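You operate a simulated robot arm through the tools that you are given. There is no shell and no other tool.

You run a simulated robot arm. Do the job below in one go: nothing can be reset, and whatever is moved stays where it is left.

JOB
Drive off, then tension the chain till the sag reads 10 to 14 mm.
Fine: red switch on the tool shelf, left off; the yellow guard ends shut.

Only the result counts: the job must be done as asked and must still hold three seconds after the hand-in. Knocking over, shifting, dropping, spilling or breaking anything else fails it.

ROBOT AND FRAMES
A 6-joint arm with a two-finger gripper, fixed in place. Base frame: the origin is on the floor under the middle of its stand, x ahead of it, y to its left, z up. Units: mm, rad, N and s.
With the tool pointing down near the work surface it reaches from about 100 to 700 mm from the base axis. Its first joint turns from -1.152 to 1.152 rad. Payload 2.45 kg.
Tool frame: the origin (TCP) lies between the finger pads and is the grasp point; the fingertips stand 30 mm ahead of it; z points along the fingers, y is the line along which they close. The gripper opens to 106 mm; its body begins 79 mm behind the TCP.
Orientation is that of the tool frame in the base frame, as a unit quaternion [w, x, y, z]. With the fingers straight down and closing along the base's y, the tool's x points along the base's -x, its y along +y and its z along -z.

CONTROLS
- The arm moves only by the tool drive_tool. Its argument "plan" is a list of rows, each an object (a shift or turn left out is 0, a gripper value left out holds the last) with "xyz": the shift along the tool's x, y, z in units of 30 mm (1.0 is 30 mm), a list of three; "turn": the turn, a rotation vector about the tool's x, y, z in units of 4 degrees (1.0 is 4 degrees), a list of three; "gripper": the finger opening in mm, from 0 to 106. In form: [{"xyz": [x, y, z], "turn": [wx, wy, wz], "gripper": gripper}, ...]. A call has 1 to 20 rows; each row shifts and turns the commanded pose from where the row before left it, along the tool's axes as they then stand. A call with a number of a shift or a turn outside -1 to 1 is refused whole. Each row takes 0.2 s and may step no farther than 50 mm and 0.15 rad from the row before; otherwise, or with a gripper value out of range, the whole call is refused. A pose out of reach is approached as far as the arm can. The call stops where the force on the tool passes 90 N (or 10 N more than at its start, if that is more) or the arm is blocked; 0.2 s more then pass. Each finger travels about 153 mm/s and halts on what it meets, pressing with about 27 N; the grip force reading is that of the motor and also rises with nothing between the fingers. The clock runs only during rows and for 0.2 s after the last one: add rows that do not move to give the fingers time. It gives the time, the measured TCP pose, the force on the tool (base axes), the opening and the grip force at its end, in the units of the frame above (readings bear some noise), with the torque about the TCP (base axes, N m) and any sound that the robot's microphone picked up.
- Cameras (640 x 400 px; columns grow to the right, rows downward): "scene" is fixed at [52.5, 407.7, 1409]; the picture's right is [-0.81, -0.59, 0.00], its down [-0.30, 0.41, -0.86] and it looks along [0.51, -0.69, -0.51] (base axes); focal length 260 px, centre (320, 200). "wrist" rides on the gripper at [76, -2, -106] in the tool frame; the picture's right is [0.02, 1.00, 0.00], its down [-0.78, 0.02, -0.62] and it looks along [-0.62, 0.01, 0.78] (tool axes); focal length 247 px, centre (320, 200). There is no depth. A picture from a camera that has moved, and an enlarged one, comes with that camera's place and axes in the base frame and with its lens.
- capture(camera): a new picture of that camera. It takes no simulated time.
- enlarge(camera, box): a new picture of the part [left, top, right, bottom] of that camera's present view, enlarged. It takes no simulated time.
- sign_off(): hands the job in; it is judged then, once.

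Places have to be worked out from the pictures, the camera data and where the tool is seen. Open the gripper and draw the arm clear of the work before you hand the job in, unless the task says otherwise.

The tools are called after "Call:" by a JSON object that holds its "op" and its "data". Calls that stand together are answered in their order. drive_tool: Moves the arm, as the interface text tells. Its arguments: {"type":"object","properties":{"plan":{"type":"array","items":{"type":"object","properties":{"xyz":{"type":"array","items":{"type":"number"}},"turn":{"type":"array","items":{"type":"number"}},"gripper":{"type":"number"}}}}},"required":["plan"]} The other tools are called the same way: capture (camera) takes a picture; enlarge (camera, box) takes an enlarged picture of a part of a camera's view; sign_off () hands the job in.

At the start:

```text
time_s: 0.0
eef_pos: [427.5, -125.4, 1280.8]
orientation: [0.0, 0.001, 1.0, -0.002]
ft_force: [-0.7, 0.2, -0.1]
torque: [0.0, -0.01, 0.02]
opening: 106.1
grip_force: 0.3
```

scene: 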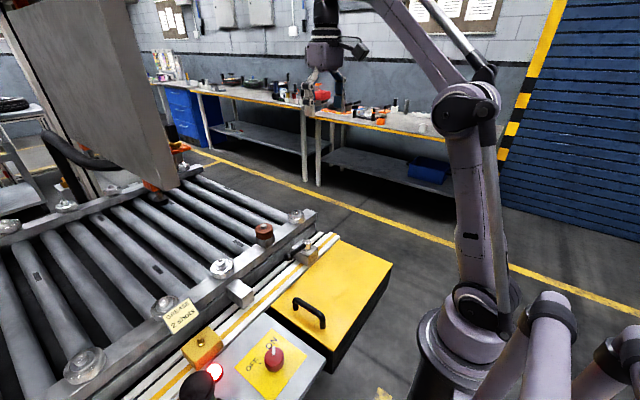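
wrist: 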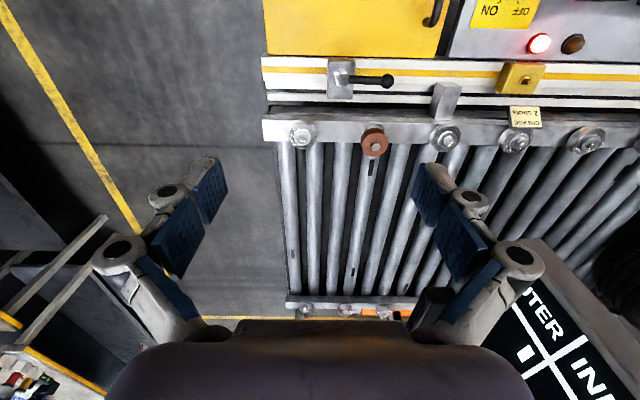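

The scene shows a roller conveyor, a switch panel with a red knob (ON/OFF), a yellow guard with a handle, and a latch beside it. I look closer before moving.

Call:
{"op": "enlarge", "data": {"camera": "scene", "box": [140, 210, 400, 400]}}

Call:
{"op": "enlarge", "data": {"camera": "wrist", "box": [250, 0, 640, 170]}}

Call:
{"op": "enlarge", "data": {"camera": "scene", "box": [140, 60, 460, 200]}}

```text
2.11 times, centred on (270, 305) of scene
camera zoom: at [52.5, 407.7, 1409.0], right [-0.81, -0.59, 0.0], down [-0.3, 0.41, -0.86], along [0.51, -0.69, -0.51], focal length 546 px, centre (425, -21)
```

zoom: 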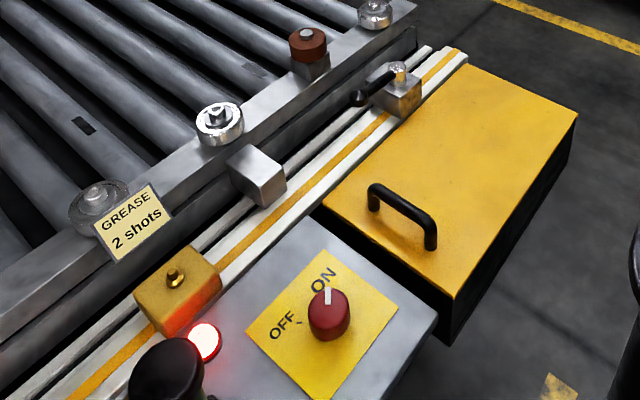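

```text
1.64 times, centred on (445, 85) of wrist
camera zoom: at [351.9, -125.5, 1388.0], right [-0.02, 1.0, 0.0], down [0.78, 0.02, 0.62], along [0.62, 0.01, -0.78], focal length 405 px, centre (115, 389)
```

zoom: 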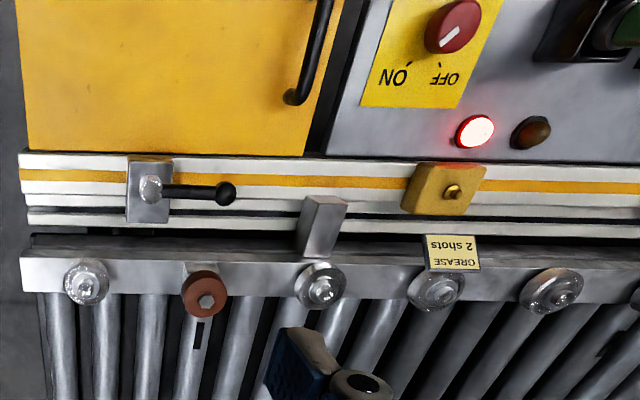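

```text
2.00 times, centred on (300, 130) of scene
camera zoom: at [52.5, 407.7, 1409.0], right [-0.81, -0.59, 0.0], down [-0.3, 0.41, -0.86], along [0.51, -0.69, -0.51], focal length 519 px, centre (360, 340)
```

zoom: 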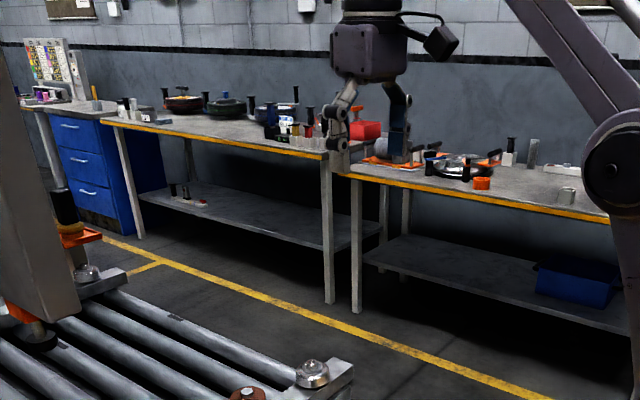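

The knob is near (311, 220, 835), pointing to ON with the red lamp lit, and the guard handle is near (375, 86, 803). I move back and left, staying high, to see the panel and guard with the wrist camera.

Call:
{"op": "drive_tool", "data": {"plan": [{"xyz": [1, 1, 0]}, {"xyz": [1, 1, 0]}, {"xyz": [1, 1, 0]}, {"xyz": [1, 1, 0]}, {"xyz": [1, 1, 0]}, {"xyz": [1, 1, 0]}, {"xyz": [0, 1, 0]}, {"xyz": [0, 0, 0]}]}}

```text
time_s: 1.8
eef_pos: [247.3, 85.3, 1279.9]
orientation: [0.0, 0.002, 1.0, -0.002]
ft_force: [0.8, 0.0, 1.1]
torque: [-0.03, 0.0, 0.0]
opening: 106.3
grip_force: 0.1
```

The arm is at (247, 85, 1280); I take a picture with each camera.

Call:
{"op": "capture", "data": {"camera": "wrist"}}

Call:
{"op": "capture", "data": {"camera": "scene"}}

```text
taken
camera wrist: at [171.6, 84.6, 1387.3], right [-0.02, 1.0, 0.0], down [0.78, 0.02, 0.62], along [0.62, 0.01, -0.78], focal length 247 px, centre (320, 200)
```

wrist: 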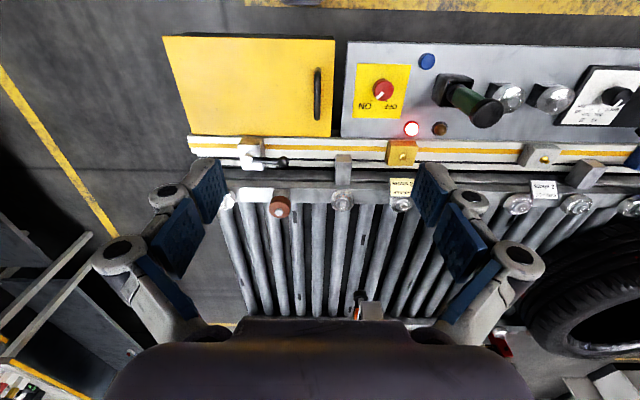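

```text
taken
```

scene: 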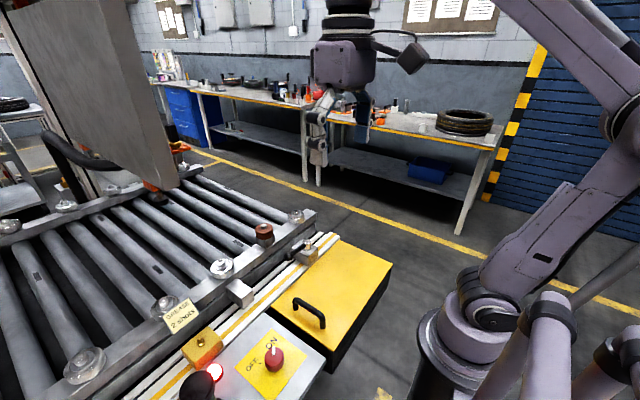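

The panel carries several more controls, so I enlarge the wrist view over them.

Call:
{"op": "enlarge", "data": {"camera": "wrist", "box": [330, 30, 640, 220]}}

Call:
{"op": "enlarge", "data": {"camera": "wrist", "box": [160, 30, 420, 230]}}

Call:
{"op": "enlarge", "data": {"camera": "wrist", "box": [540, 50, 640, 150]}}

```text
2.06 times, centred on (485, 125) of wrist
camera zoom: at [171.6, 84.6, 1387.3], right [-0.02, 1.0, 0.0], down [0.78, 0.02, 0.62], along [0.62, 0.01, -0.78], focal length 510 px, centre (-21, 355)
```

zoom: 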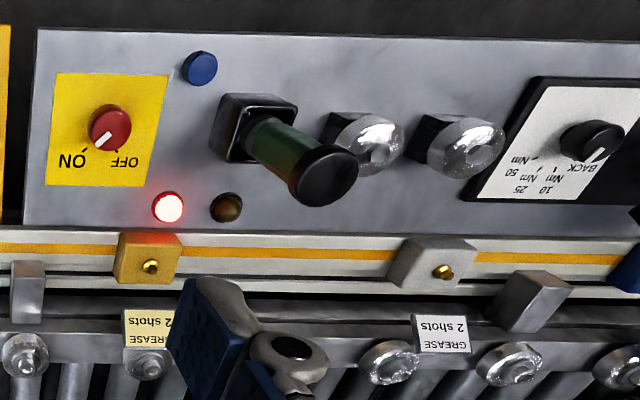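

```text
2.00 times, centred on (290, 130) of wrist
camera zoom: at [171.6, 84.6, 1387.3], right [-0.02, 1.0, 0.0], down [0.78, 0.02, 0.62], along [0.62, 0.01, -0.78], focal length 494 px, centre (380, 340)
```

zoom: 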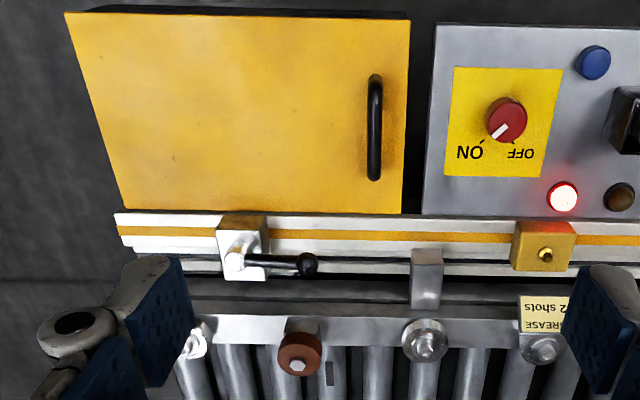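

```text
4.00 times, centred on (590, 100) of wrist
camera zoom: at [171.6, 84.6, 1387.3], right [-0.02, 1.0, 0.0], down [0.78, 0.02, 0.62], along [0.62, 0.01, -0.78], focal length 988 px, centre (-760, 600)
```

zoom: 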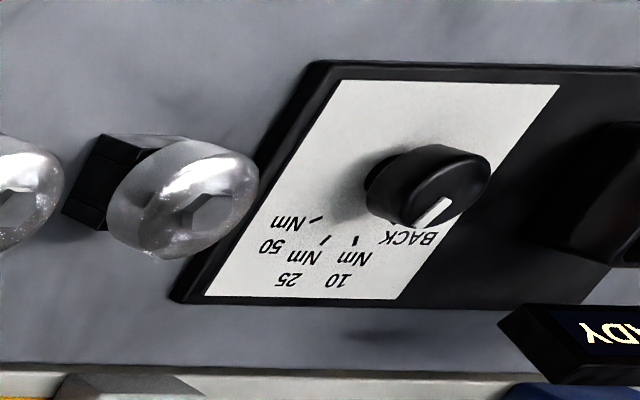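

There is also a torque selector (BACK/10/25/50 Nm) and a READY display farther left. I move further to +y to see the rest of the shelf.

Call:
{"op": "drive_tool", "data": {"plan": [{"xyz": [0, 1, 0]}, {"xyz": [0, 1, 0]}, {"xyz": [0, 1, 0]}, {"xyz": [0, 1, 0]}, {"xyz": [0, 1, 0]}, {"xyz": [0, 1, 0]}, {"xyz": [0, 1, 0]}, {"xyz": [0, 0, 0]}]}}

Call:
{"op": "capture", "data": {"camera": "wrist"}}

```text
time_s: 3.6
eef_pos: [250.0, 296.4, 1278.9]
orientation: [0.0, 0.001, 1.0, -0.002]
ft_force: [-0.1, -0.3, -0.7]
torque: [0.02, 0.0, -0.02]
opening: 106.0
grip_force: 0.2
```

```text
taken
camera wrist: at [173.2, 295.6, 1386.1], right [-0.02, 1.0, 0.0], down [0.78, 0.02, 0.62], along [0.62, 0.01, -0.78], focal length 247 px, centre (320, 200)
```

wrist: 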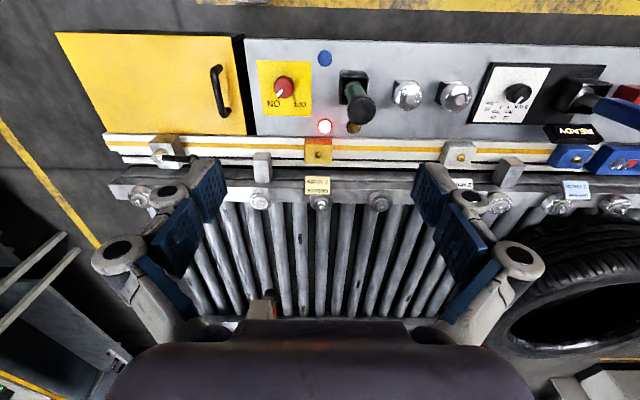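

Call:
{"op": "enlarge", "data": {"camera": "wrist", "box": [440, 40, 640, 220]}}

Call:
{"op": "enlarge", "data": {"camera": "wrist", "box": [240, 30, 480, 220]}}

Call:
{"op": "enlarge", "data": {"camera": "wrist", "box": [50, 20, 250, 220]}}

```text
2.22 times, centred on (540, 130) of wrist
camera zoom: at [173.2, 295.6, 1386.1], right [-0.02, 1.0, 0.0], down [0.78, 0.02, 0.62], along [0.62, 0.01, -0.78], focal length 549 px, centre (-169, 356)
```

zoom: 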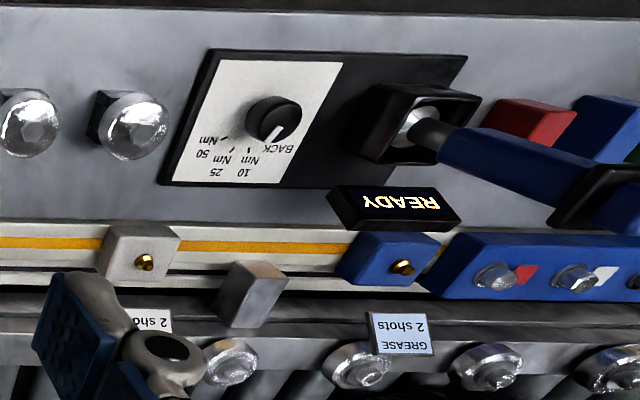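

```text
2.11 times, centred on (360, 125) of wrist
camera zoom: at [173.2, 295.6, 1386.1], right [-0.02, 1.0, 0.0], down [0.78, 0.02, 0.62], along [0.62, 0.01, -0.78], focal length 520 px, centre (236, 358)
```

zoom: 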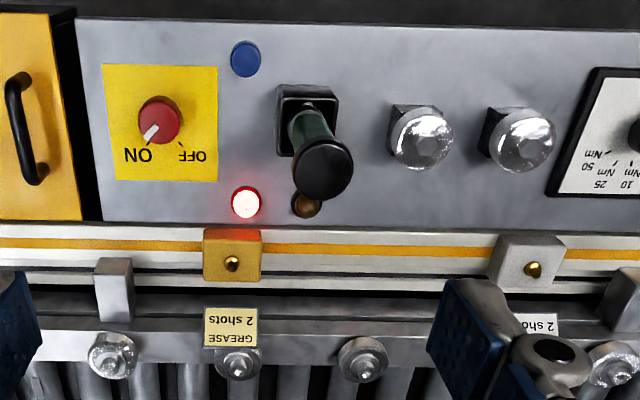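

```text
2.00 times, centred on (150, 120) of wrist
camera zoom: at [173.2, 295.6, 1386.1], right [-0.02, 1.0, 0.0], down [0.78, 0.02, 0.62], along [0.62, 0.01, -0.78], focal length 494 px, centre (660, 360)
```

zoom: 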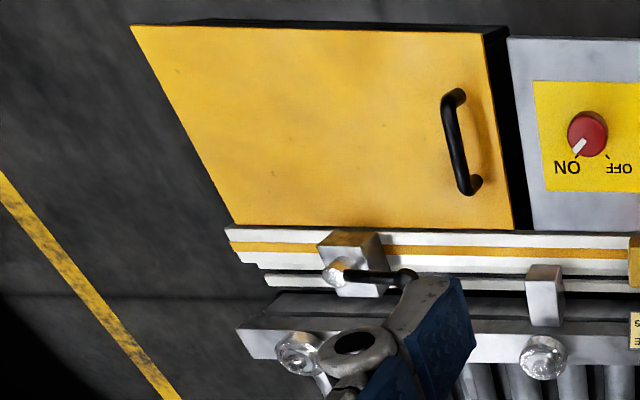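

More tools are to the left (a blue nutrunner, sockets). I continue a bit farther left to see everything on the shelf.

Call:
{"op": "drive_tool", "data": {"plan": [{"xyz": [0, 1, 0]}, {"xyz": [0, 1, 0]}, {"xyz": [0, 1, 0]}, {"xyz": [0, 1, 0]}, {"xyz": [0, 0, 0]}]}}

Call:
{"op": "capture", "data": {"camera": "wrist"}}

Call:
{"op": "enlarge", "data": {"camera": "wrist", "box": [380, 40, 640, 220]}}

```text
time_s: 4.8
eef_pos: [248.9, 412.3, 1275.4]
orientation: [0.0, 0.001, 1.0, -0.001]
ft_force: [-0.4, -1.4, 0.2]
torque: [0.0, 0.02, -0.01]
opening: 105.9
grip_force: 0.1
out of reach, approached as far as the arm can: row 4
```

```text
taken
camera wrist: at [172.9, 411.7, 1382.5], right [-0.02, 1.0, 0.0], down [0.78, 0.02, 0.62], along [0.62, 0.01, -0.78], focal length 247 px, centre (320, 200)
```

wrist: 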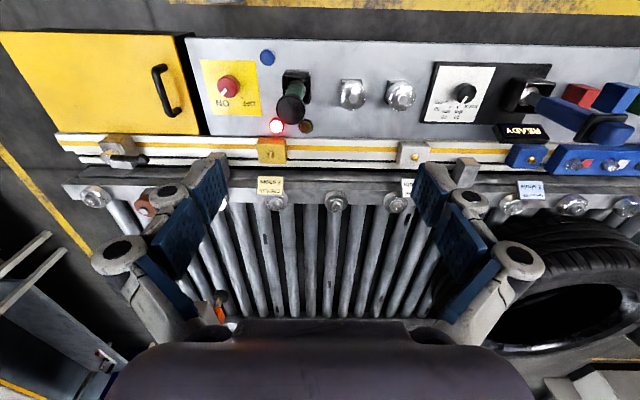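

```text
2.22 times, centred on (510, 130) of wrist
camera zoom: at [172.9, 411.7, 1382.5], right [-0.02, 1.0, 0.0], down [0.78, 0.02, 0.62], along [0.62, 0.01, -0.78], focal length 549 px, centre (-102, 356)
```

zoom: 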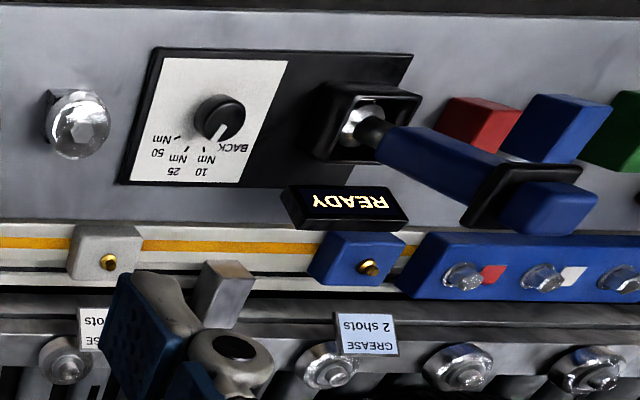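

The shelf is mapped: switch panel, green tool, sockets, torque selector, nutrunner. Now I go back toward the red switch (about (311, 220, 835)) for a close look, staying well above it.

Call:
{"op": "drive_tool", "data": {"plan": [{"xyz": [0.2, -1, 0.5]}, {"xyz": [0.2, -1, 1]}, {"xyz": [0.2, -1, 1]}, {"xyz": [0.2, -1, 1]}, {"xyz": [0.2, -1, 1]}, {"xyz": [0.2, -1, 1]}, {"xyz": [0.2, -0.3, 1]}, {"xyz": [0.2, 0, 1]}, {"xyz": [0, 0, 1]}, {"xyz": [0, 0, 0]}]}}

Call:
{"op": "capture", "data": {"camera": "wrist"}}

Call:
{"op": "capture", "data": {"camera": "scene"}}

```text
time_s: 7.0
eef_pos: [199.6, 224.0, 1020.1]
orientation: [-0.001, 0.001, 1.0, -0.001]
ft_force: [0.4, -0.1, 0.2]
torque: [0.01, -0.01, 0.02]
opening: 105.9
grip_force: 0.1
```

```text
taken
camera wrist: at [123.0, 223.0, 1126.4], right [-0.02, 1.0, 0.0], down [0.78, 0.02, 0.62], along [0.62, 0.01, -0.78], focal length 247 px, centre (320, 200)
```

wrist: 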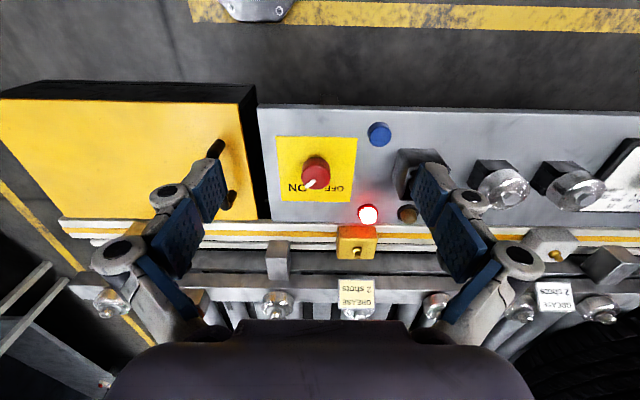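

```text
taken
```

scene: 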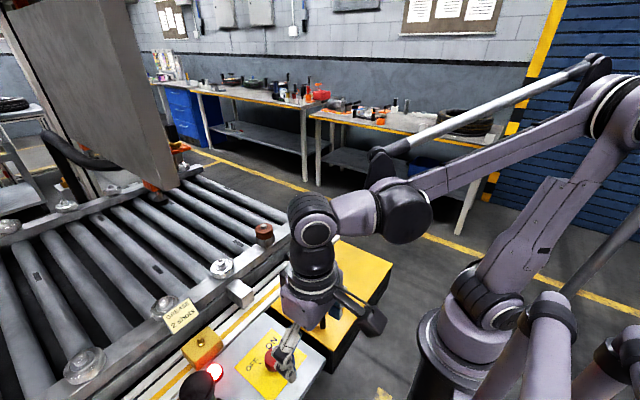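

Call:
{"op": "enlarge", "data": {"camera": "wrist", "box": [260, 110, 420, 270]}}

Call:
{"op": "enlarge", "data": {"camera": "wrist", "box": [0, 70, 270, 260]}}

Call:
{"op": "enlarge", "data": {"camera": "scene", "box": [200, 200, 420, 400]}}

```text
2.50 times, centred on (340, 190) of wrist
camera zoom: at [123.0, 223.0, 1126.4], right [-0.02, 1.0, 0.0], down [0.78, 0.02, 0.62], along [0.62, 0.01, -0.78], focal length 617 px, centre (270, 225)
```

zoom: 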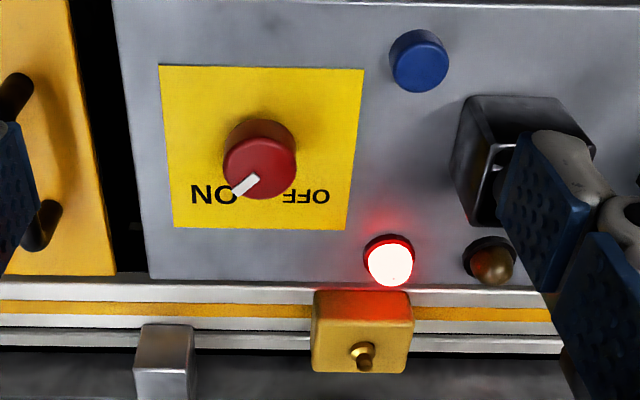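

```text
2.11 times, centred on (135, 165) of wrist
camera zoom: at [123.0, 223.0, 1126.4], right [-0.02, 1.0, 0.0], down [0.78, 0.02, 0.62], along [0.62, 0.01, -0.78], focal length 520 px, centre (710, 274)
```

zoom: 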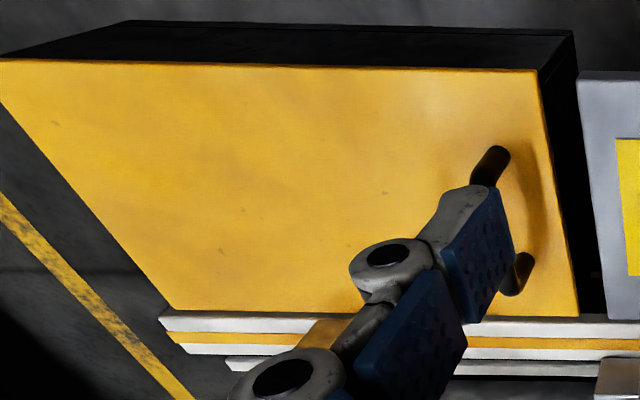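

```text
2.00 times, centred on (310, 300) of scene
camera zoom: at [52.5, 407.7, 1409.0], right [-0.81, -0.59, 0.0], down [-0.3, 0.41, -0.86], along [0.51, -0.69, -0.51], focal length 519 px, centre (340, 0)
```

zoom: 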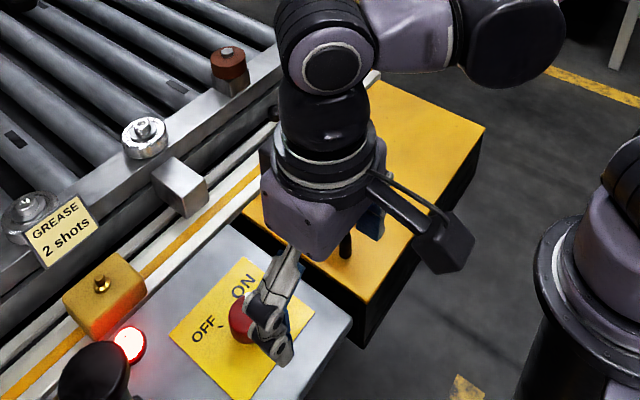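

I triangulate the knob's top at (314, 220, 835), about 40 mm wide, and the panel surface at z≈806. I move above it, narrow the fingers to 70 mm and pre-turn 40° so that the ON→OFF turn is centred.

Call:
{"op": "drive_tool", "data": {"plan": [{"xyz": [-0.95, -0.03, 0.6], "gripper": 70}, {"xyz": [-0.95, -0.03, 0.6]}, {"xyz": [-0.95, -0.03, 0.6]}, {"xyz": [-0.95, -0.03, 0.6]}, {"xyz": [0, 0, 0.5], "turn": [0, 0, 1]}, {"turn": [0, 0, 1]}, {"turn": [0, 0, 1]}, {"turn": [0, 0, 1]}, {"turn": [0, 0, 1]}, {"turn": [0, 0, 1]}, {"turn": [0, 0, 1]}, {"turn": [0, 0, 1]}, {"turn": [0, 0, 1]}, {"turn": [0, 0, 1]}, {}]}}

Call:
{"op": "capture", "data": {"camera": "wrist"}}

Call:
{"op": "enlarge", "data": {"camera": "scene", "box": [180, 240, 400, 400]}}

```text
time_s: 10.2
eef_pos: [313.0, 218.2, 932.8]
orientation: [0.0, 0.342, 0.94, -0.002]
ft_force: [0.5, 0.8, -0.7]
torque: [0.01, 0.0, 0.0]
opening: 70.1
grip_force: 0.0
```

```text
taken
camera wrist: at [253.4, 267.4, 1039.9], right [0.63, 0.78, 0.0], down [0.61, -0.49, 0.62], along [0.48, -0.39, -0.78], focal length 247 px, centre (320, 200)
```

wrist: 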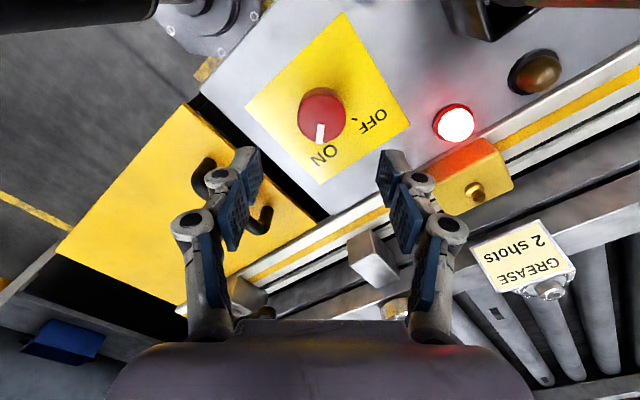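

```text
2.50 times, centred on (290, 320) of scene
camera zoom: at [52.5, 407.7, 1409.0], right [-0.81, -0.59, 0.0], down [-0.3, 0.41, -0.86], along [0.51, -0.69, -0.51], focal length 649 px, centre (395, -100)
```

zoom: 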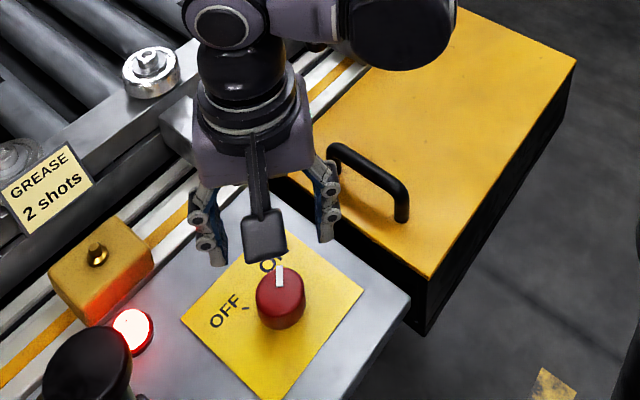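

I zoom in on the knob to refine its centre before descending.

Call:
{"op": "enlarge", "data": {"camera": "wrist", "box": [260, 50, 400, 190]}}

```text
2.86 times, centred on (330, 120) of wrist
camera zoom: at [253.4, 267.4, 1039.9], right [0.63, 0.78, 0.0], down [0.61, -0.49, 0.62], along [0.48, -0.39, -0.78], focal length 706 px, centre (291, 429)
```

zoom: 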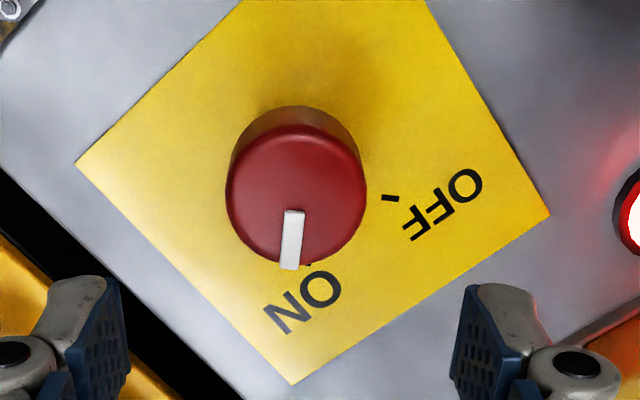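

Knob centre is confirmed at about (313, 221); ON and OFF ticks are some 60–70° apart, counter-clockwise from above. I descend to TCP z≈843 and close on the knob.

Call:
{"op": "drive_tool", "data": {"plan": [{"xyz": [0.05, 0.06, 1]}, {"xyz": [0, 0, 1]}, {"xyz": [0, 0, 0.95]}, {}, {"gripper": 30}, {}, {}]}}

Call:
{"op": "enlarge", "data": {"camera": "scene", "box": [180, 240, 400, 400]}}

Call:
{"op": "capture", "data": {"camera": "wrist"}}

```text
time_s: 11.8
eef_pos: [312.0, 221.2, 843.4]
orientation: [0.001, 0.342, 0.94, -0.001]
ft_force: [0.2, 1.4, -9.1]
torque: [0.08, -0.04, 0.06]
opening: 41.1
grip_force: 45.2
```

```text
2.50 times, centred on (290, 320) of scene
camera zoom: at [52.6, 407.8, 1409.0], right [-0.81, -0.59, 0.0], down [-0.3, 0.41, -0.86], along [0.51, -0.69, -0.51], focal length 649 px, centre (395, -100)
```

zoom: 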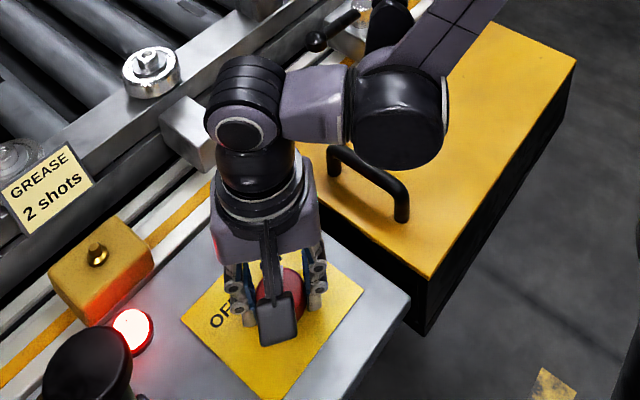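

```text
taken
camera wrist: at [253.6, 268.7, 950.3], right [0.63, 0.78, 0.0], down [0.61, -0.49, 0.62], along [0.48, -0.39, -0.78], focal length 247 px, centre (320, 200)
```

wrist: 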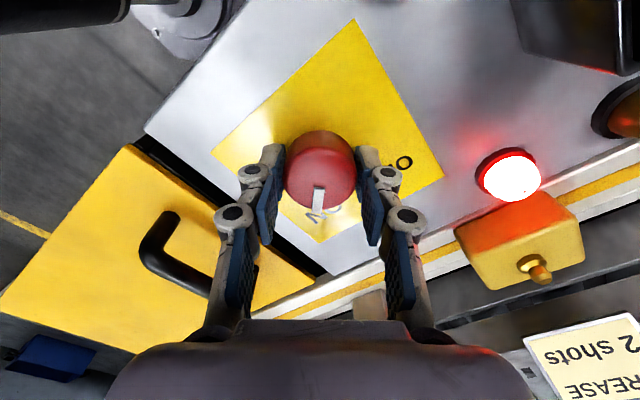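

The knob is held (opening 41 mm). I turn it counter-clockwise (tool z negative) by 60° and watch the lamp.

Call:
{"op": "drive_tool", "data": {"plan": [{"turn": [0, 0, -1]}, {"turn": [0, 0, -1]}, {"turn": [0, 0, -1]}, {"turn": [0, 0, -1]}, {"turn": [0, 0, -1]}, {"turn": [0, 0, -1]}, {"turn": [0, 0, -1]}, {"turn": [0, 0, -1]}, {"turn": [0, 0, -1]}, {"turn": [0, 0, -1]}, {"turn": [0, 0, -1]}, {"turn": [0, 0, -1]}, {"turn": [0, 0, -1]}, {"turn": [0, 0, -1]}, {"turn": [0, 0, -1]}, {}]}}

Call:
{"op": "capture", "data": {"camera": "wrist"}}

Call:
{"op": "enlarge", "data": {"camera": "scene", "box": [180, 240, 400, 400]}}

```text
time_s: 15.2
eef_pos: [312.6, 220.8, 843.9]
orientation: [0.0, -0.174, 0.985, -0.001]
ft_force: [-0.2, -14.3, 14.2]
torque: [-0.5, 0.39, 0.0]
opening: 41.2
grip_force: 45.1
```

```text
taken
camera wrist: at [241.8, 193.2, 951.8], right [-0.36, 0.93, 0.0], down [0.73, 0.29, 0.62], along [0.58, 0.22, -0.78], focal length 247 px, centre (320, 200)
```

wrist: 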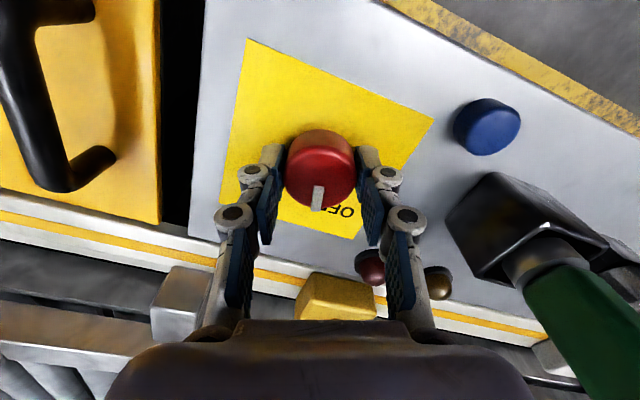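

```text
2.50 times, centred on (290, 320) of scene
camera zoom: at [52.3, 407.2, 1409.1], right [-0.81, -0.59, 0.0], down [-0.3, 0.41, -0.86], along [0.51, -0.69, -0.51], focal length 649 px, centre (395, -100)
```

zoom: 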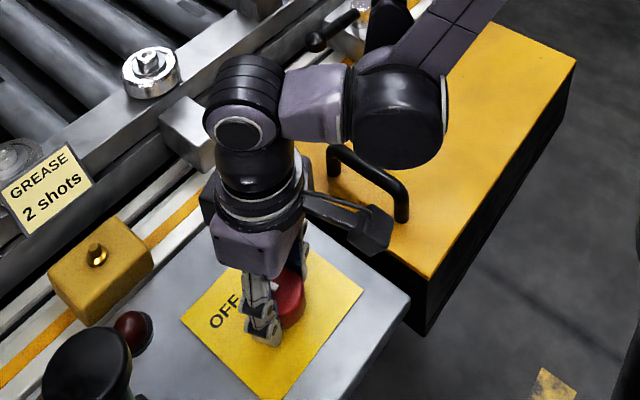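

The red lamp has gone out. The pointer is a little short of the OFF tick, so I turn another 16° and check for a stop.

Call:
{"op": "drive_tool", "data": {"plan": [{"turn": [0, 0, -1]}, {"turn": [0, 0, -1]}, {"turn": [0, 0, -1]}, {"turn": [0, 0, -1]}, {}]}}

Call:
{"op": "enlarge", "data": {"camera": "wrist", "box": [200, 30, 480, 300]}}

```text
time_s: 16.4
eef_pos: [312.7, 220.2, 845.2]
orientation: [0.0, -0.309, 0.951, -0.001]
ft_force: [3.1, -13.1, -0.1]
torque: [0.07, -0.24, 0.01]
opening: 41.6
grip_force: 45.0
```

```text
1.48 times, centred on (340, 165) of wrist
camera zoom: at [252.0, 174.5, 951.7], right [-0.6, 0.8, 0.0], down [0.62, 0.48, 0.62], along [0.5, 0.37, -0.78], focal length 366 px, centre (290, 252)
```

zoom: 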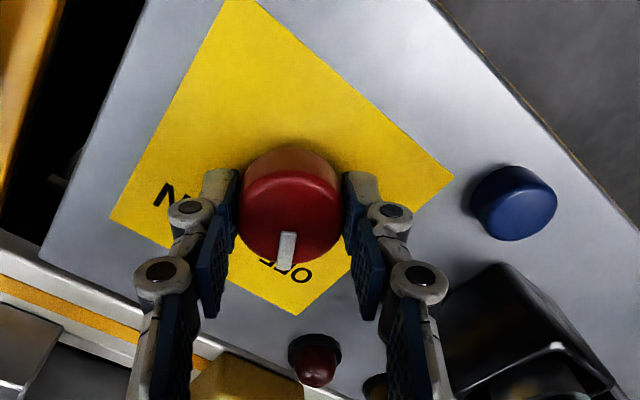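

The pointer now sits at OFF. I release, lift straight up and turn the wrist back to square.

Call:
{"op": "drive_tool", "data": {"plan": [{"gripper": 70}, {}, {"xyz": [0, 0, -1]}, {"xyz": [0, 0, -1]}, {"xyz": [0, 0, -1]}, {"xyz": [0, 0, -1]}, {"turn": [0, 0, 1]}, {"turn": [0, 0, 1]}, {"turn": [0, 0, 1]}, {"turn": [0, 0, 1]}, {"turn": [0, 0, 1]}, {"turn": [0, 0, 1]}, {"turn": [0, 0, 1]}, {"turn": [0, 0, 1]}, {"turn": [0, 0, 1]}, {}]}}

Call:
{"op": "capture", "data": {"camera": "wrist"}}

Call:
{"op": "enlarge", "data": {"camera": "wrist", "box": [220, 0, 480, 200]}}

```text
time_s: 19.8
eef_pos: [313.3, 219.4, 963.7]
orientation: [0.0, 0.0, 1.0, -0.002]
ft_force: [0.1, -0.6, 0.0]
torque: [0.0, 0.04, 0.01]
opening: 69.7
grip_force: 0.1
```

```text
taken
camera wrist: at [236.9, 219.6, 1071.6], right [-0.02, 1.0, 0.0], down [0.78, 0.02, 0.62], along [0.62, 0.01, -0.78], focal length 247 px, centre (320, 200)
```

wrist: 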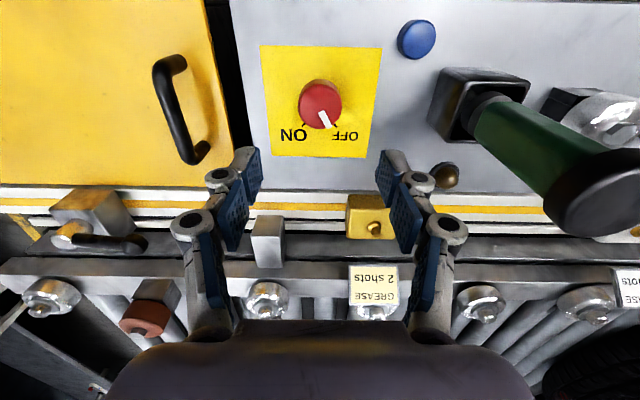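

```text
2.00 times, centred on (350, 100) of wrist
camera zoom: at [236.9, 219.6, 1071.6], right [-0.02, 1.0, 0.0], down [0.78, 0.02, 0.62], along [0.62, 0.01, -0.78], focal length 494 px, centre (260, 400)
```

zoom: 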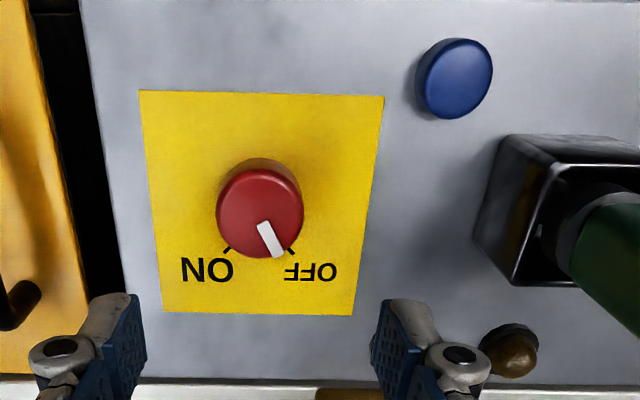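

The lamp is out, but after release the pointer looks short of the OFF tick (about 22° rather than 31°). I wait a moment and look again to see whether it is still moving.

Call:
{"op": "drive_tool", "data": {"plan": [{"xyz": [0.5, 0, 0]}, {}, {}, {}]}}

Call:
{"op": "enlarge", "data": {"camera": "wrist", "box": [250, 40, 400, 160]}}

Call:
{"op": "enlarge", "data": {"camera": "scene", "box": [210, 300, 330, 400]}}

```text
time_s: 20.8
eef_pos: [296.9, 221.5, 965.1]
orientation: [0.0, 0.001, 1.0, -0.002]
ft_force: [-0.7, -0.3, 0.5]
torque: [0.01, -0.06, 0.0]
opening: 70.1
grip_force: 0.1
```

```text
3.33 times, centred on (325, 100) of wrist
camera zoom: at [221.6, 220.2, 1071.7], right [-0.02, 1.0, 0.0], down [0.78, 0.02, 0.62], along [0.62, 0.01, -0.78], focal length 823 px, centre (303, 533)
```

zoom: 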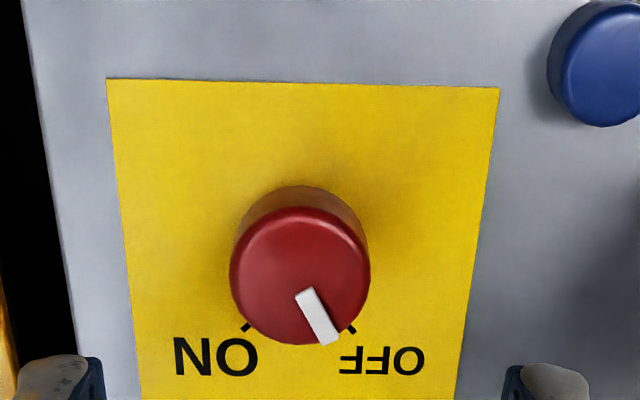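

```text
4.00 times, centred on (270, 350) of scene
camera zoom: at [52.5, 407.7, 1409.0], right [-0.81, -0.59, 0.0], down [-0.3, 0.41, -0.86], along [0.51, -0.69, -0.51], focal length 1038 px, centre (520, -400)
```

zoom: 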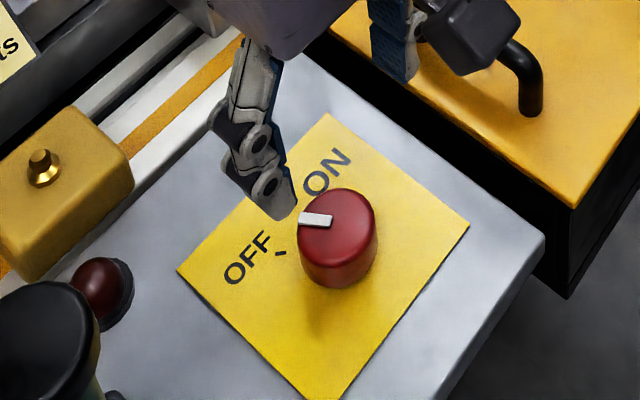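

The pointer is stable at about 22°, short of the OFF tick at 31°. I regrip the knob and turn it about 20° further so that it is clearly at OFF.

Call:
{"op": "drive_tool", "data": {"plan": [{"xyz": [-0.54, -0.03, 1]}, {"xyz": [0, 0, 1]}, {"xyz": [0, 0, 1]}, {"xyz": [0, 0, 1]}, {}, {"gripper": 30}, {}, {}, {"turn": [0, 0, -1]}, {"turn": [0, 0, -1]}, {"turn": [0, 0, -1]}, {"turn": [0, 0, -1]}, {"turn": [0, 0, -1]}, {}, {}]}}

Call:
{"op": "enlarge", "data": {"camera": "wrist", "box": [200, 30, 480, 300]}}

```text
time_s: 24.0
eef_pos: [314.5, 220.1, 843.3]
orientation: [0.0, -0.175, 0.985, -0.001]
ft_force: [2.9, 1.4, 11.4]
torque: [0.0, 0.3, -0.58]
opening: 41.1
grip_force: 44.9
```

```text
1.48 times, centred on (340, 165) of wrist
camera zoom: at [243.0, 193.4, 951.8], right [-0.36, 0.93, 0.0], down [0.73, 0.28, 0.62], along [0.58, 0.22, -0.78], focal length 366 px, centre (290, 252)
```

zoom: 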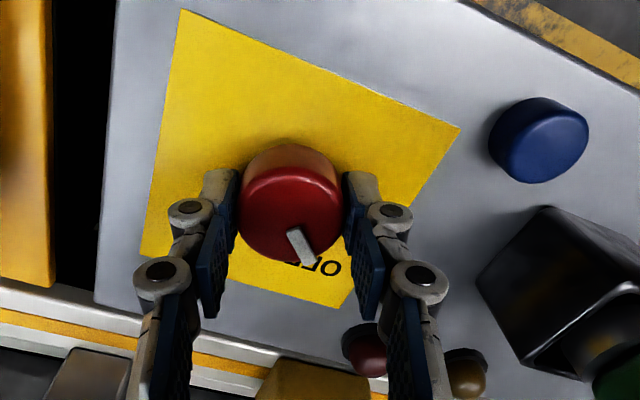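

The torque shows resistance, so the knob seems at its stop with the pointer at about 40°. I release and look.

Call:
{"op": "drive_tool", "data": {"plan": [{"turn": [0, 0, 0.3]}, {"gripper": 70}, {}, {}, {"xyz": [0, 0, -1]}, {"xyz": [0, 0, -1]}, {"xyz": [0, 0, -1]}, {"xyz": [0, 0, -1]}, {"turn": [0, 0, 1]}, {"turn": [0, 0, 1]}, {"turn": [0, 0, 1]}, {"turn": [0, 0, 1]}, {"turn": [0, 0, 0.7]}, {}]}}

Call:
{"op": "enlarge", "data": {"camera": "wrist", "box": [250, 40, 400, 160]}}

```text
time_s: 27.0
eef_pos: [314.6, 220.5, 963.5]
orientation: [0.0, 0.0, 1.0, -0.002]
ft_force: [0.1, 0.8, -0.1]
torque: [0.0, 0.0, 0.03]
opening: 70.1
grip_force: 0.1
```

```text
3.33 times, centred on (325, 100) of wrist
camera zoom: at [238.4, 219.3, 1071.8], right [-0.02, 1.0, 0.0], down [0.78, 0.02, 0.62], along [0.62, 0.01, -0.78], focal length 823 px, centre (303, 533)
```

zoom: 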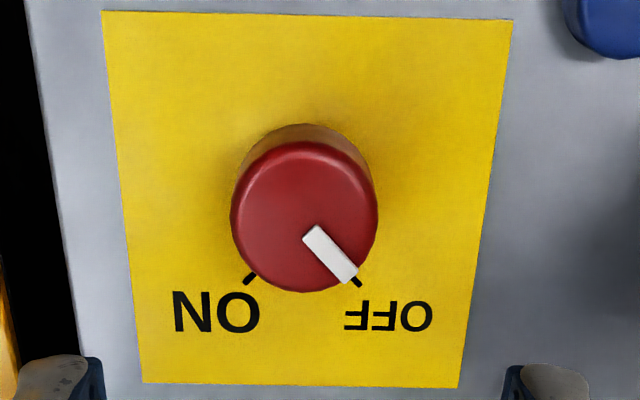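

The pointer now lines up with the OFF tick and stays there. Next I look at the guard and the lever beside it.

Call:
{"op": "drive_tool", "data": {"plan": [{"xyz": [0, -1, -0.5]}, {"xyz": [0.5, -1, -0.5]}, {"xyz": [0.5, -1, 0]}, {"xyz": [0.5, -1, 0]}, {"xyz": [0.5, -1, 0]}, {"xyz": [0.5, -1, 0]}, {"xyz": [0.5, -1, 0]}, {}]}}

Call:
{"op": "capture", "data": {"camera": "wrist"}}

Call:
{"op": "enlarge", "data": {"camera": "wrist", "box": [180, 90, 460, 260]}}

Call:
{"op": "enlarge", "data": {"camera": "scene", "box": [220, 210, 400, 350]}}

```text
time_s: 28.8
eef_pos: [223.9, 9.0, 995.0]
orientation: [0.0, 0.0, 1.0, -0.002]
ft_force: [0.0, 0.7, -0.5]
torque: [0.0, -0.02, -0.03]
opening: 70.0
grip_force: 0.1
```

```text
taken
camera wrist: at [147.7, 9.1, 1101.3], right [-0.02, 1.0, 0.0], down [0.78, 0.02, 0.62], along [0.62, 0.01, -0.78], focal length 247 px, centre (320, 200)
```

wrist: 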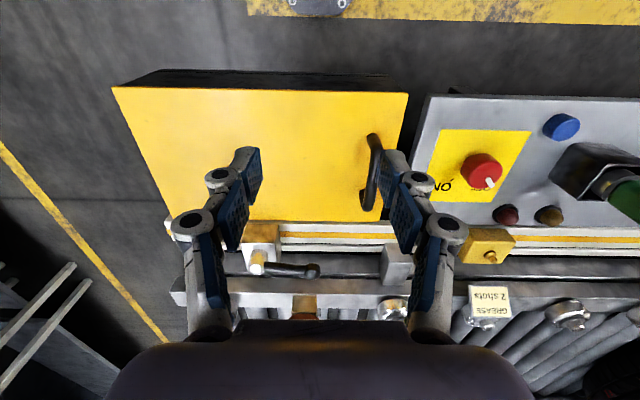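

```text
2.29 times, centred on (320, 175) of wrist
camera zoom: at [147.7, 9.1, 1101.3], right [-0.02, 1.0, 0.0], down [0.78, 0.02, 0.62], along [0.62, 0.01, -0.78], focal length 564 px, centre (320, 257)
```

zoom: 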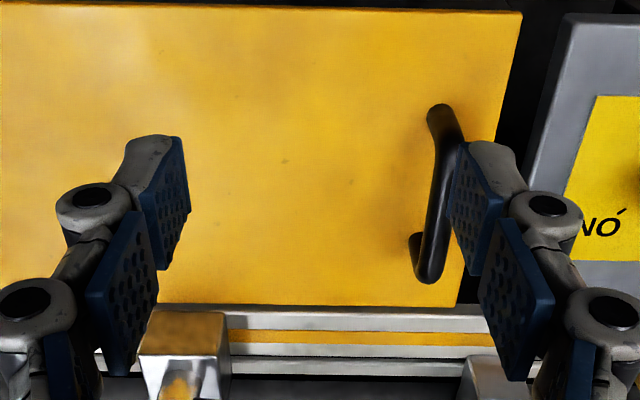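

```text
2.86 times, centred on (310, 280) of scene
camera zoom: at [52.5, 407.7, 1409.0], right [-0.81, -0.59, 0.0], down [-0.3, 0.41, -0.86], along [0.51, -0.69, -0.51], focal length 742 px, centre (349, -29)
```

zoom: 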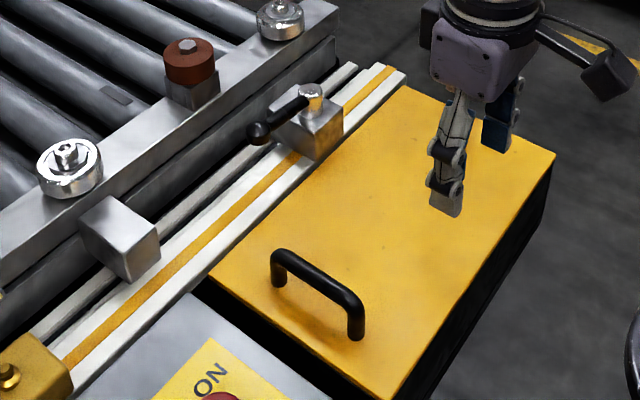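

Handle bar: along x from about 288 to 369 at y≈82, top at z≈838; lid top z≈795. The handle near the +y edge suggests a hinge on the −y edge. I go above the handle with fingers at 45 mm.

Call:
{"op": "drive_tool", "data": {"plan": [{"xyz": [-0.9, 0.6, 0.3], "gripper": 45}, {"xyz": [-0.9, 0.6, 0.3]}, {"xyz": [-0.9, 0.6, 0.5]}, {"xyz": [-0.8, 0.63, 0.9]}, {}]}}

Call:
{"op": "capture", "data": {"camera": "wrist"}}

Call:
{"op": "enlarge", "data": {"camera": "scene", "box": [220, 210, 400, 350]}}

```text
time_s: 30.0
eef_pos: [329.0, 81.3, 934.9]
orientation: [0.0, 0.001, 1.0, -0.001]
ft_force: [0.3, -0.4, -0.5]
torque: [0.0, 0.02, 0.0]
opening: 45.0
grip_force: 0.0
```

```text
taken
camera wrist: at [252.5, 81.1, 1041.3], right [-0.02, 1.0, 0.0], down [0.78, 0.02, 0.62], along [0.62, 0.01, -0.78], focal length 247 px, centre (320, 200)
```

wrist: 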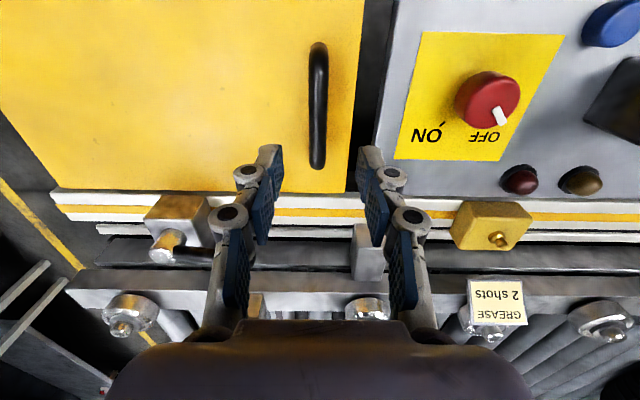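

```text
2.86 times, centred on (310, 280) of scene
camera zoom: at [52.5, 407.7, 1409.0], right [-0.81, -0.59, 0.0], down [-0.3, 0.41, -0.86], along [0.51, -0.69, -0.51], focal length 742 px, centre (349, -29)
```

zoom: 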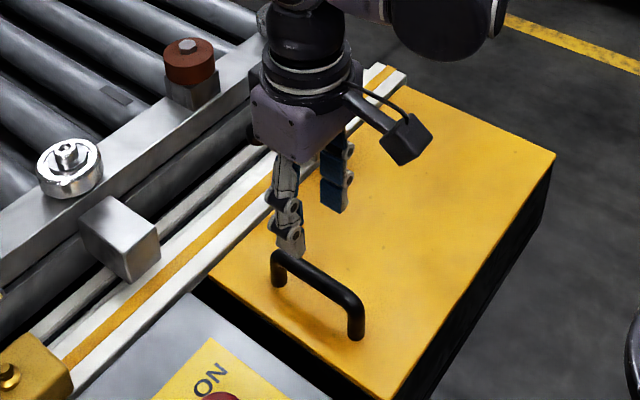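

The fingers straddle the bar (x 280–372, y≈81). I descend to z≈838 and close on the bar.

Call:
{"op": "drive_tool", "data": {"plan": [{"xyz": [0, 0, 1]}, {"xyz": [0, 0, 1]}, {"xyz": [0, 0, 1]}, {"xyz": [0, 0, 0.2]}, {}, {"gripper": 0}, {}, {}]}}

Call:
{"op": "enlarge", "data": {"camera": "scene", "box": [220, 210, 400, 350]}}

```text
time_s: 31.8
eef_pos: [328.9, 79.3, 837.8]
orientation: [0.0, 0.002, 1.0, -0.005]
ft_force: [-1.0, -26.6, -7.8]
torque: [-0.02, 0.2, 0.09]
opening: 14.4
grip_force: 40.7
```

```text
2.86 times, centred on (310, 280) of scene
camera zoom: at [52.5, 407.1, 1409.2], right [-0.81, -0.59, 0.0], down [-0.3, 0.41, -0.86], along [0.51, -0.69, -0.51], focal length 742 px, centre (349, -29)
```

zoom: 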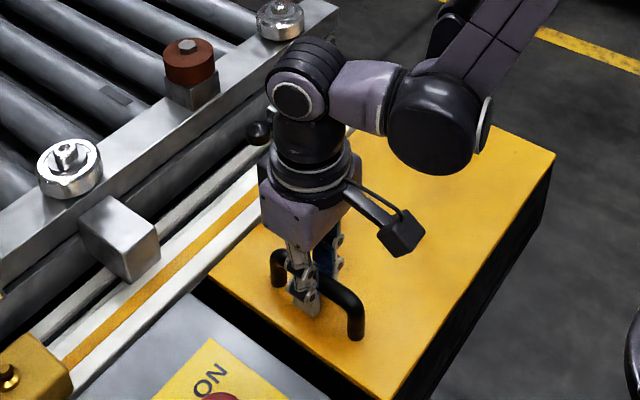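

The bar is held (14 mm), with a sideways force from a ~2 mm offset. I relieve that and try a small lift of 15 mm to learn how the guard moves.

Call:
{"op": "drive_tool", "data": {"plan": [{"xyz": [0, -0.07, 0]}, {}, {"xyz": [0, 0, -0.15]}, {"xyz": [0, 0, -0.15]}, {"xyz": [0, 0, -0.2]}, {}]}}

Call:
{"op": "enlarge", "data": {"camera": "scene", "box": [220, 210, 400, 350]}}

```text
time_s: 33.2
eef_pos: [329.4, 77.6, 853.4]
orientation: [0.001, 0.002, 1.0, -0.007]
ft_force: [-6.4, -34.3, -10.9]
torque: [0.06, 0.21, 0.12]
opening: 14.6
grip_force: 40.6
```

```text
2.86 times, centred on (310, 280) of scene
camera zoom: at [52.4, 406.9, 1409.2], right [-0.81, -0.59, 0.0], down [-0.3, 0.41, -0.86], along [0.51, -0.69, -0.51], focal length 742 px, centre (349, -29)
```

zoom: 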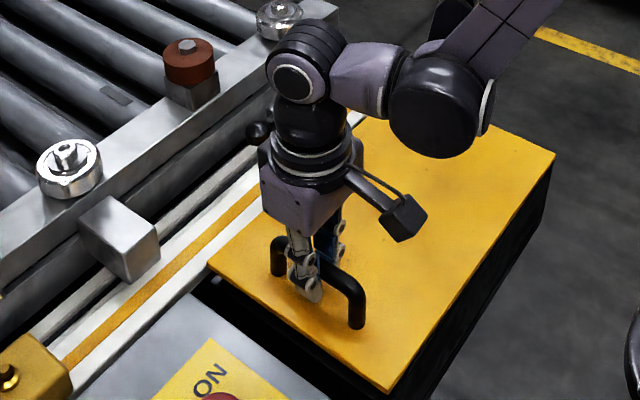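

The lid lifts at its +y side, so it is hinged at −y. I follow the arc about a hinge near y≈−240, turning the tool with the lid.

Call:
{"op": "drive_tool", "data": {"plan": [{"xyz": [0, -0.11, -0.74], "turn": [-1, 0, 0]}, {"xyz": [0, -0.11, -0.74], "turn": [-1, 0, 0]}, {"xyz": [0, -0.11, -0.74], "turn": [-1, 0, 0]}, {"xyz": [0, -0.11, -0.74], "turn": [-1, 0, 0]}, {}]}}

Call:
{"op": "capture", "data": {"camera": "scene"}}

```text
time_s: 34.4
eef_pos: [328.5, 47.8, 938.3]
orientation: [0.002, 0.004, 0.993, 0.122]
ft_force: [-8.7, -64.9, -38.1]
torque: [-0.16, -0.35, 0.22]
opening: 14.4
grip_force: 40.7
```

```text
taken
```

scene: 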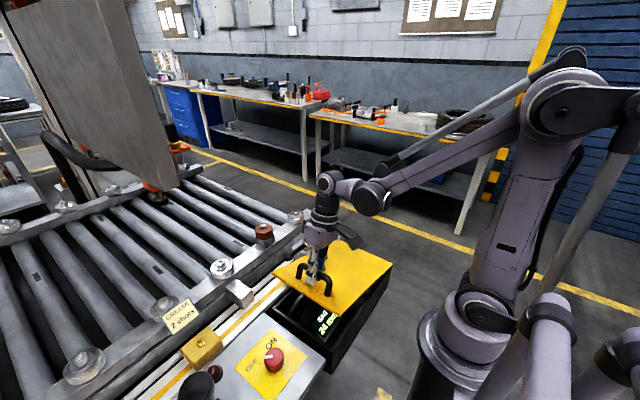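

A display inside reads "SAG 24 mm". The force shows I'm pulling outward from the hinge by about 5 mm, so I correct toward −y and continue the arc with a slightly lower hinge.

Call:
{"op": "drive_tool", "data": {"plan": [{"xyz": [0, -0.17, 0.02]}, {"xyz": [0, -0.153, -0.735], "turn": [-1, 0, 0]}, {"xyz": [0, -0.153, -0.735], "turn": [-1, 0, 0]}, {"xyz": [0, -0.153, -0.735], "turn": [-1, 0, 0]}, {}]}}

Call:
{"op": "enlarge", "data": {"camera": "scene", "box": [220, 190, 420, 390]}}

```text
time_s: 35.6
eef_pos: [330.1, 11.4, 994.4]
orientation: [0.001, 0.003, 0.973, 0.229]
ft_force: [14.1, -46.8, -41.7]
torque: [-0.17, 0.48, 0.71]
opening: 14.2
grip_force: 40.3
```

```text
2.00 times, centred on (320, 290) of scene
camera zoom: at [53.3, 406.4, 1409.4], right [-0.81, -0.59, 0.0], down [-0.3, 0.42, -0.86], along [0.51, -0.69, -0.51], focal length 519 px, centre (320, 20)
```

zoom: 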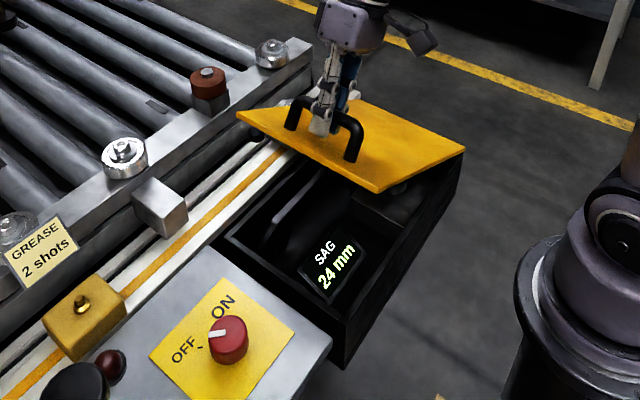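

The display is well visible ("SAG 24 mm"). Fitting the arc gives a hinge near (y −224, z 802), R≈304; I relieve the radial pull and continue opening.

Call:
{"op": "drive_tool", "data": {"plan": [{"xyz": [0, -0.15, 0.03]}, {"xyz": [0, -0.17, -0.688], "turn": [-1, 0, 0]}, {"xyz": [0, -0.17, -0.688], "turn": [-1, 0, 0]}, {"xyz": [0, -0.17, -0.688], "turn": [-1, 0, 0]}, {"xyz": [0, -0.17, -0.688], "turn": [-1, 0, 0]}, {}]}}

Call:
{"op": "enlarge", "data": {"camera": "scene", "box": [220, 150, 420, 390]}}

```text
time_s: 37.0
eef_pos: [329.4, -49.4, 1050.0]
orientation: [-0.001, 0.001, 0.928, 0.371]
ft_force: [6.8, -10.8, -20.1]
torque: [-0.09, 0.6, 0.8]
opening: 14.2
grip_force: 40.6
```

```text
1.67 times, centred on (320, 270) of scene
camera zoom: at [52.9, 407.3, 1409.1], right [-0.81, -0.59, 0.0], down [-0.3, 0.41, -0.86], along [0.51, -0.69, -0.51], focal length 433 px, centre (320, 83)
```

zoom: 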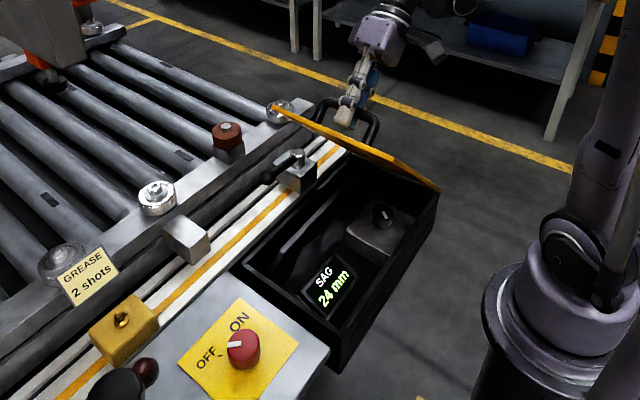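

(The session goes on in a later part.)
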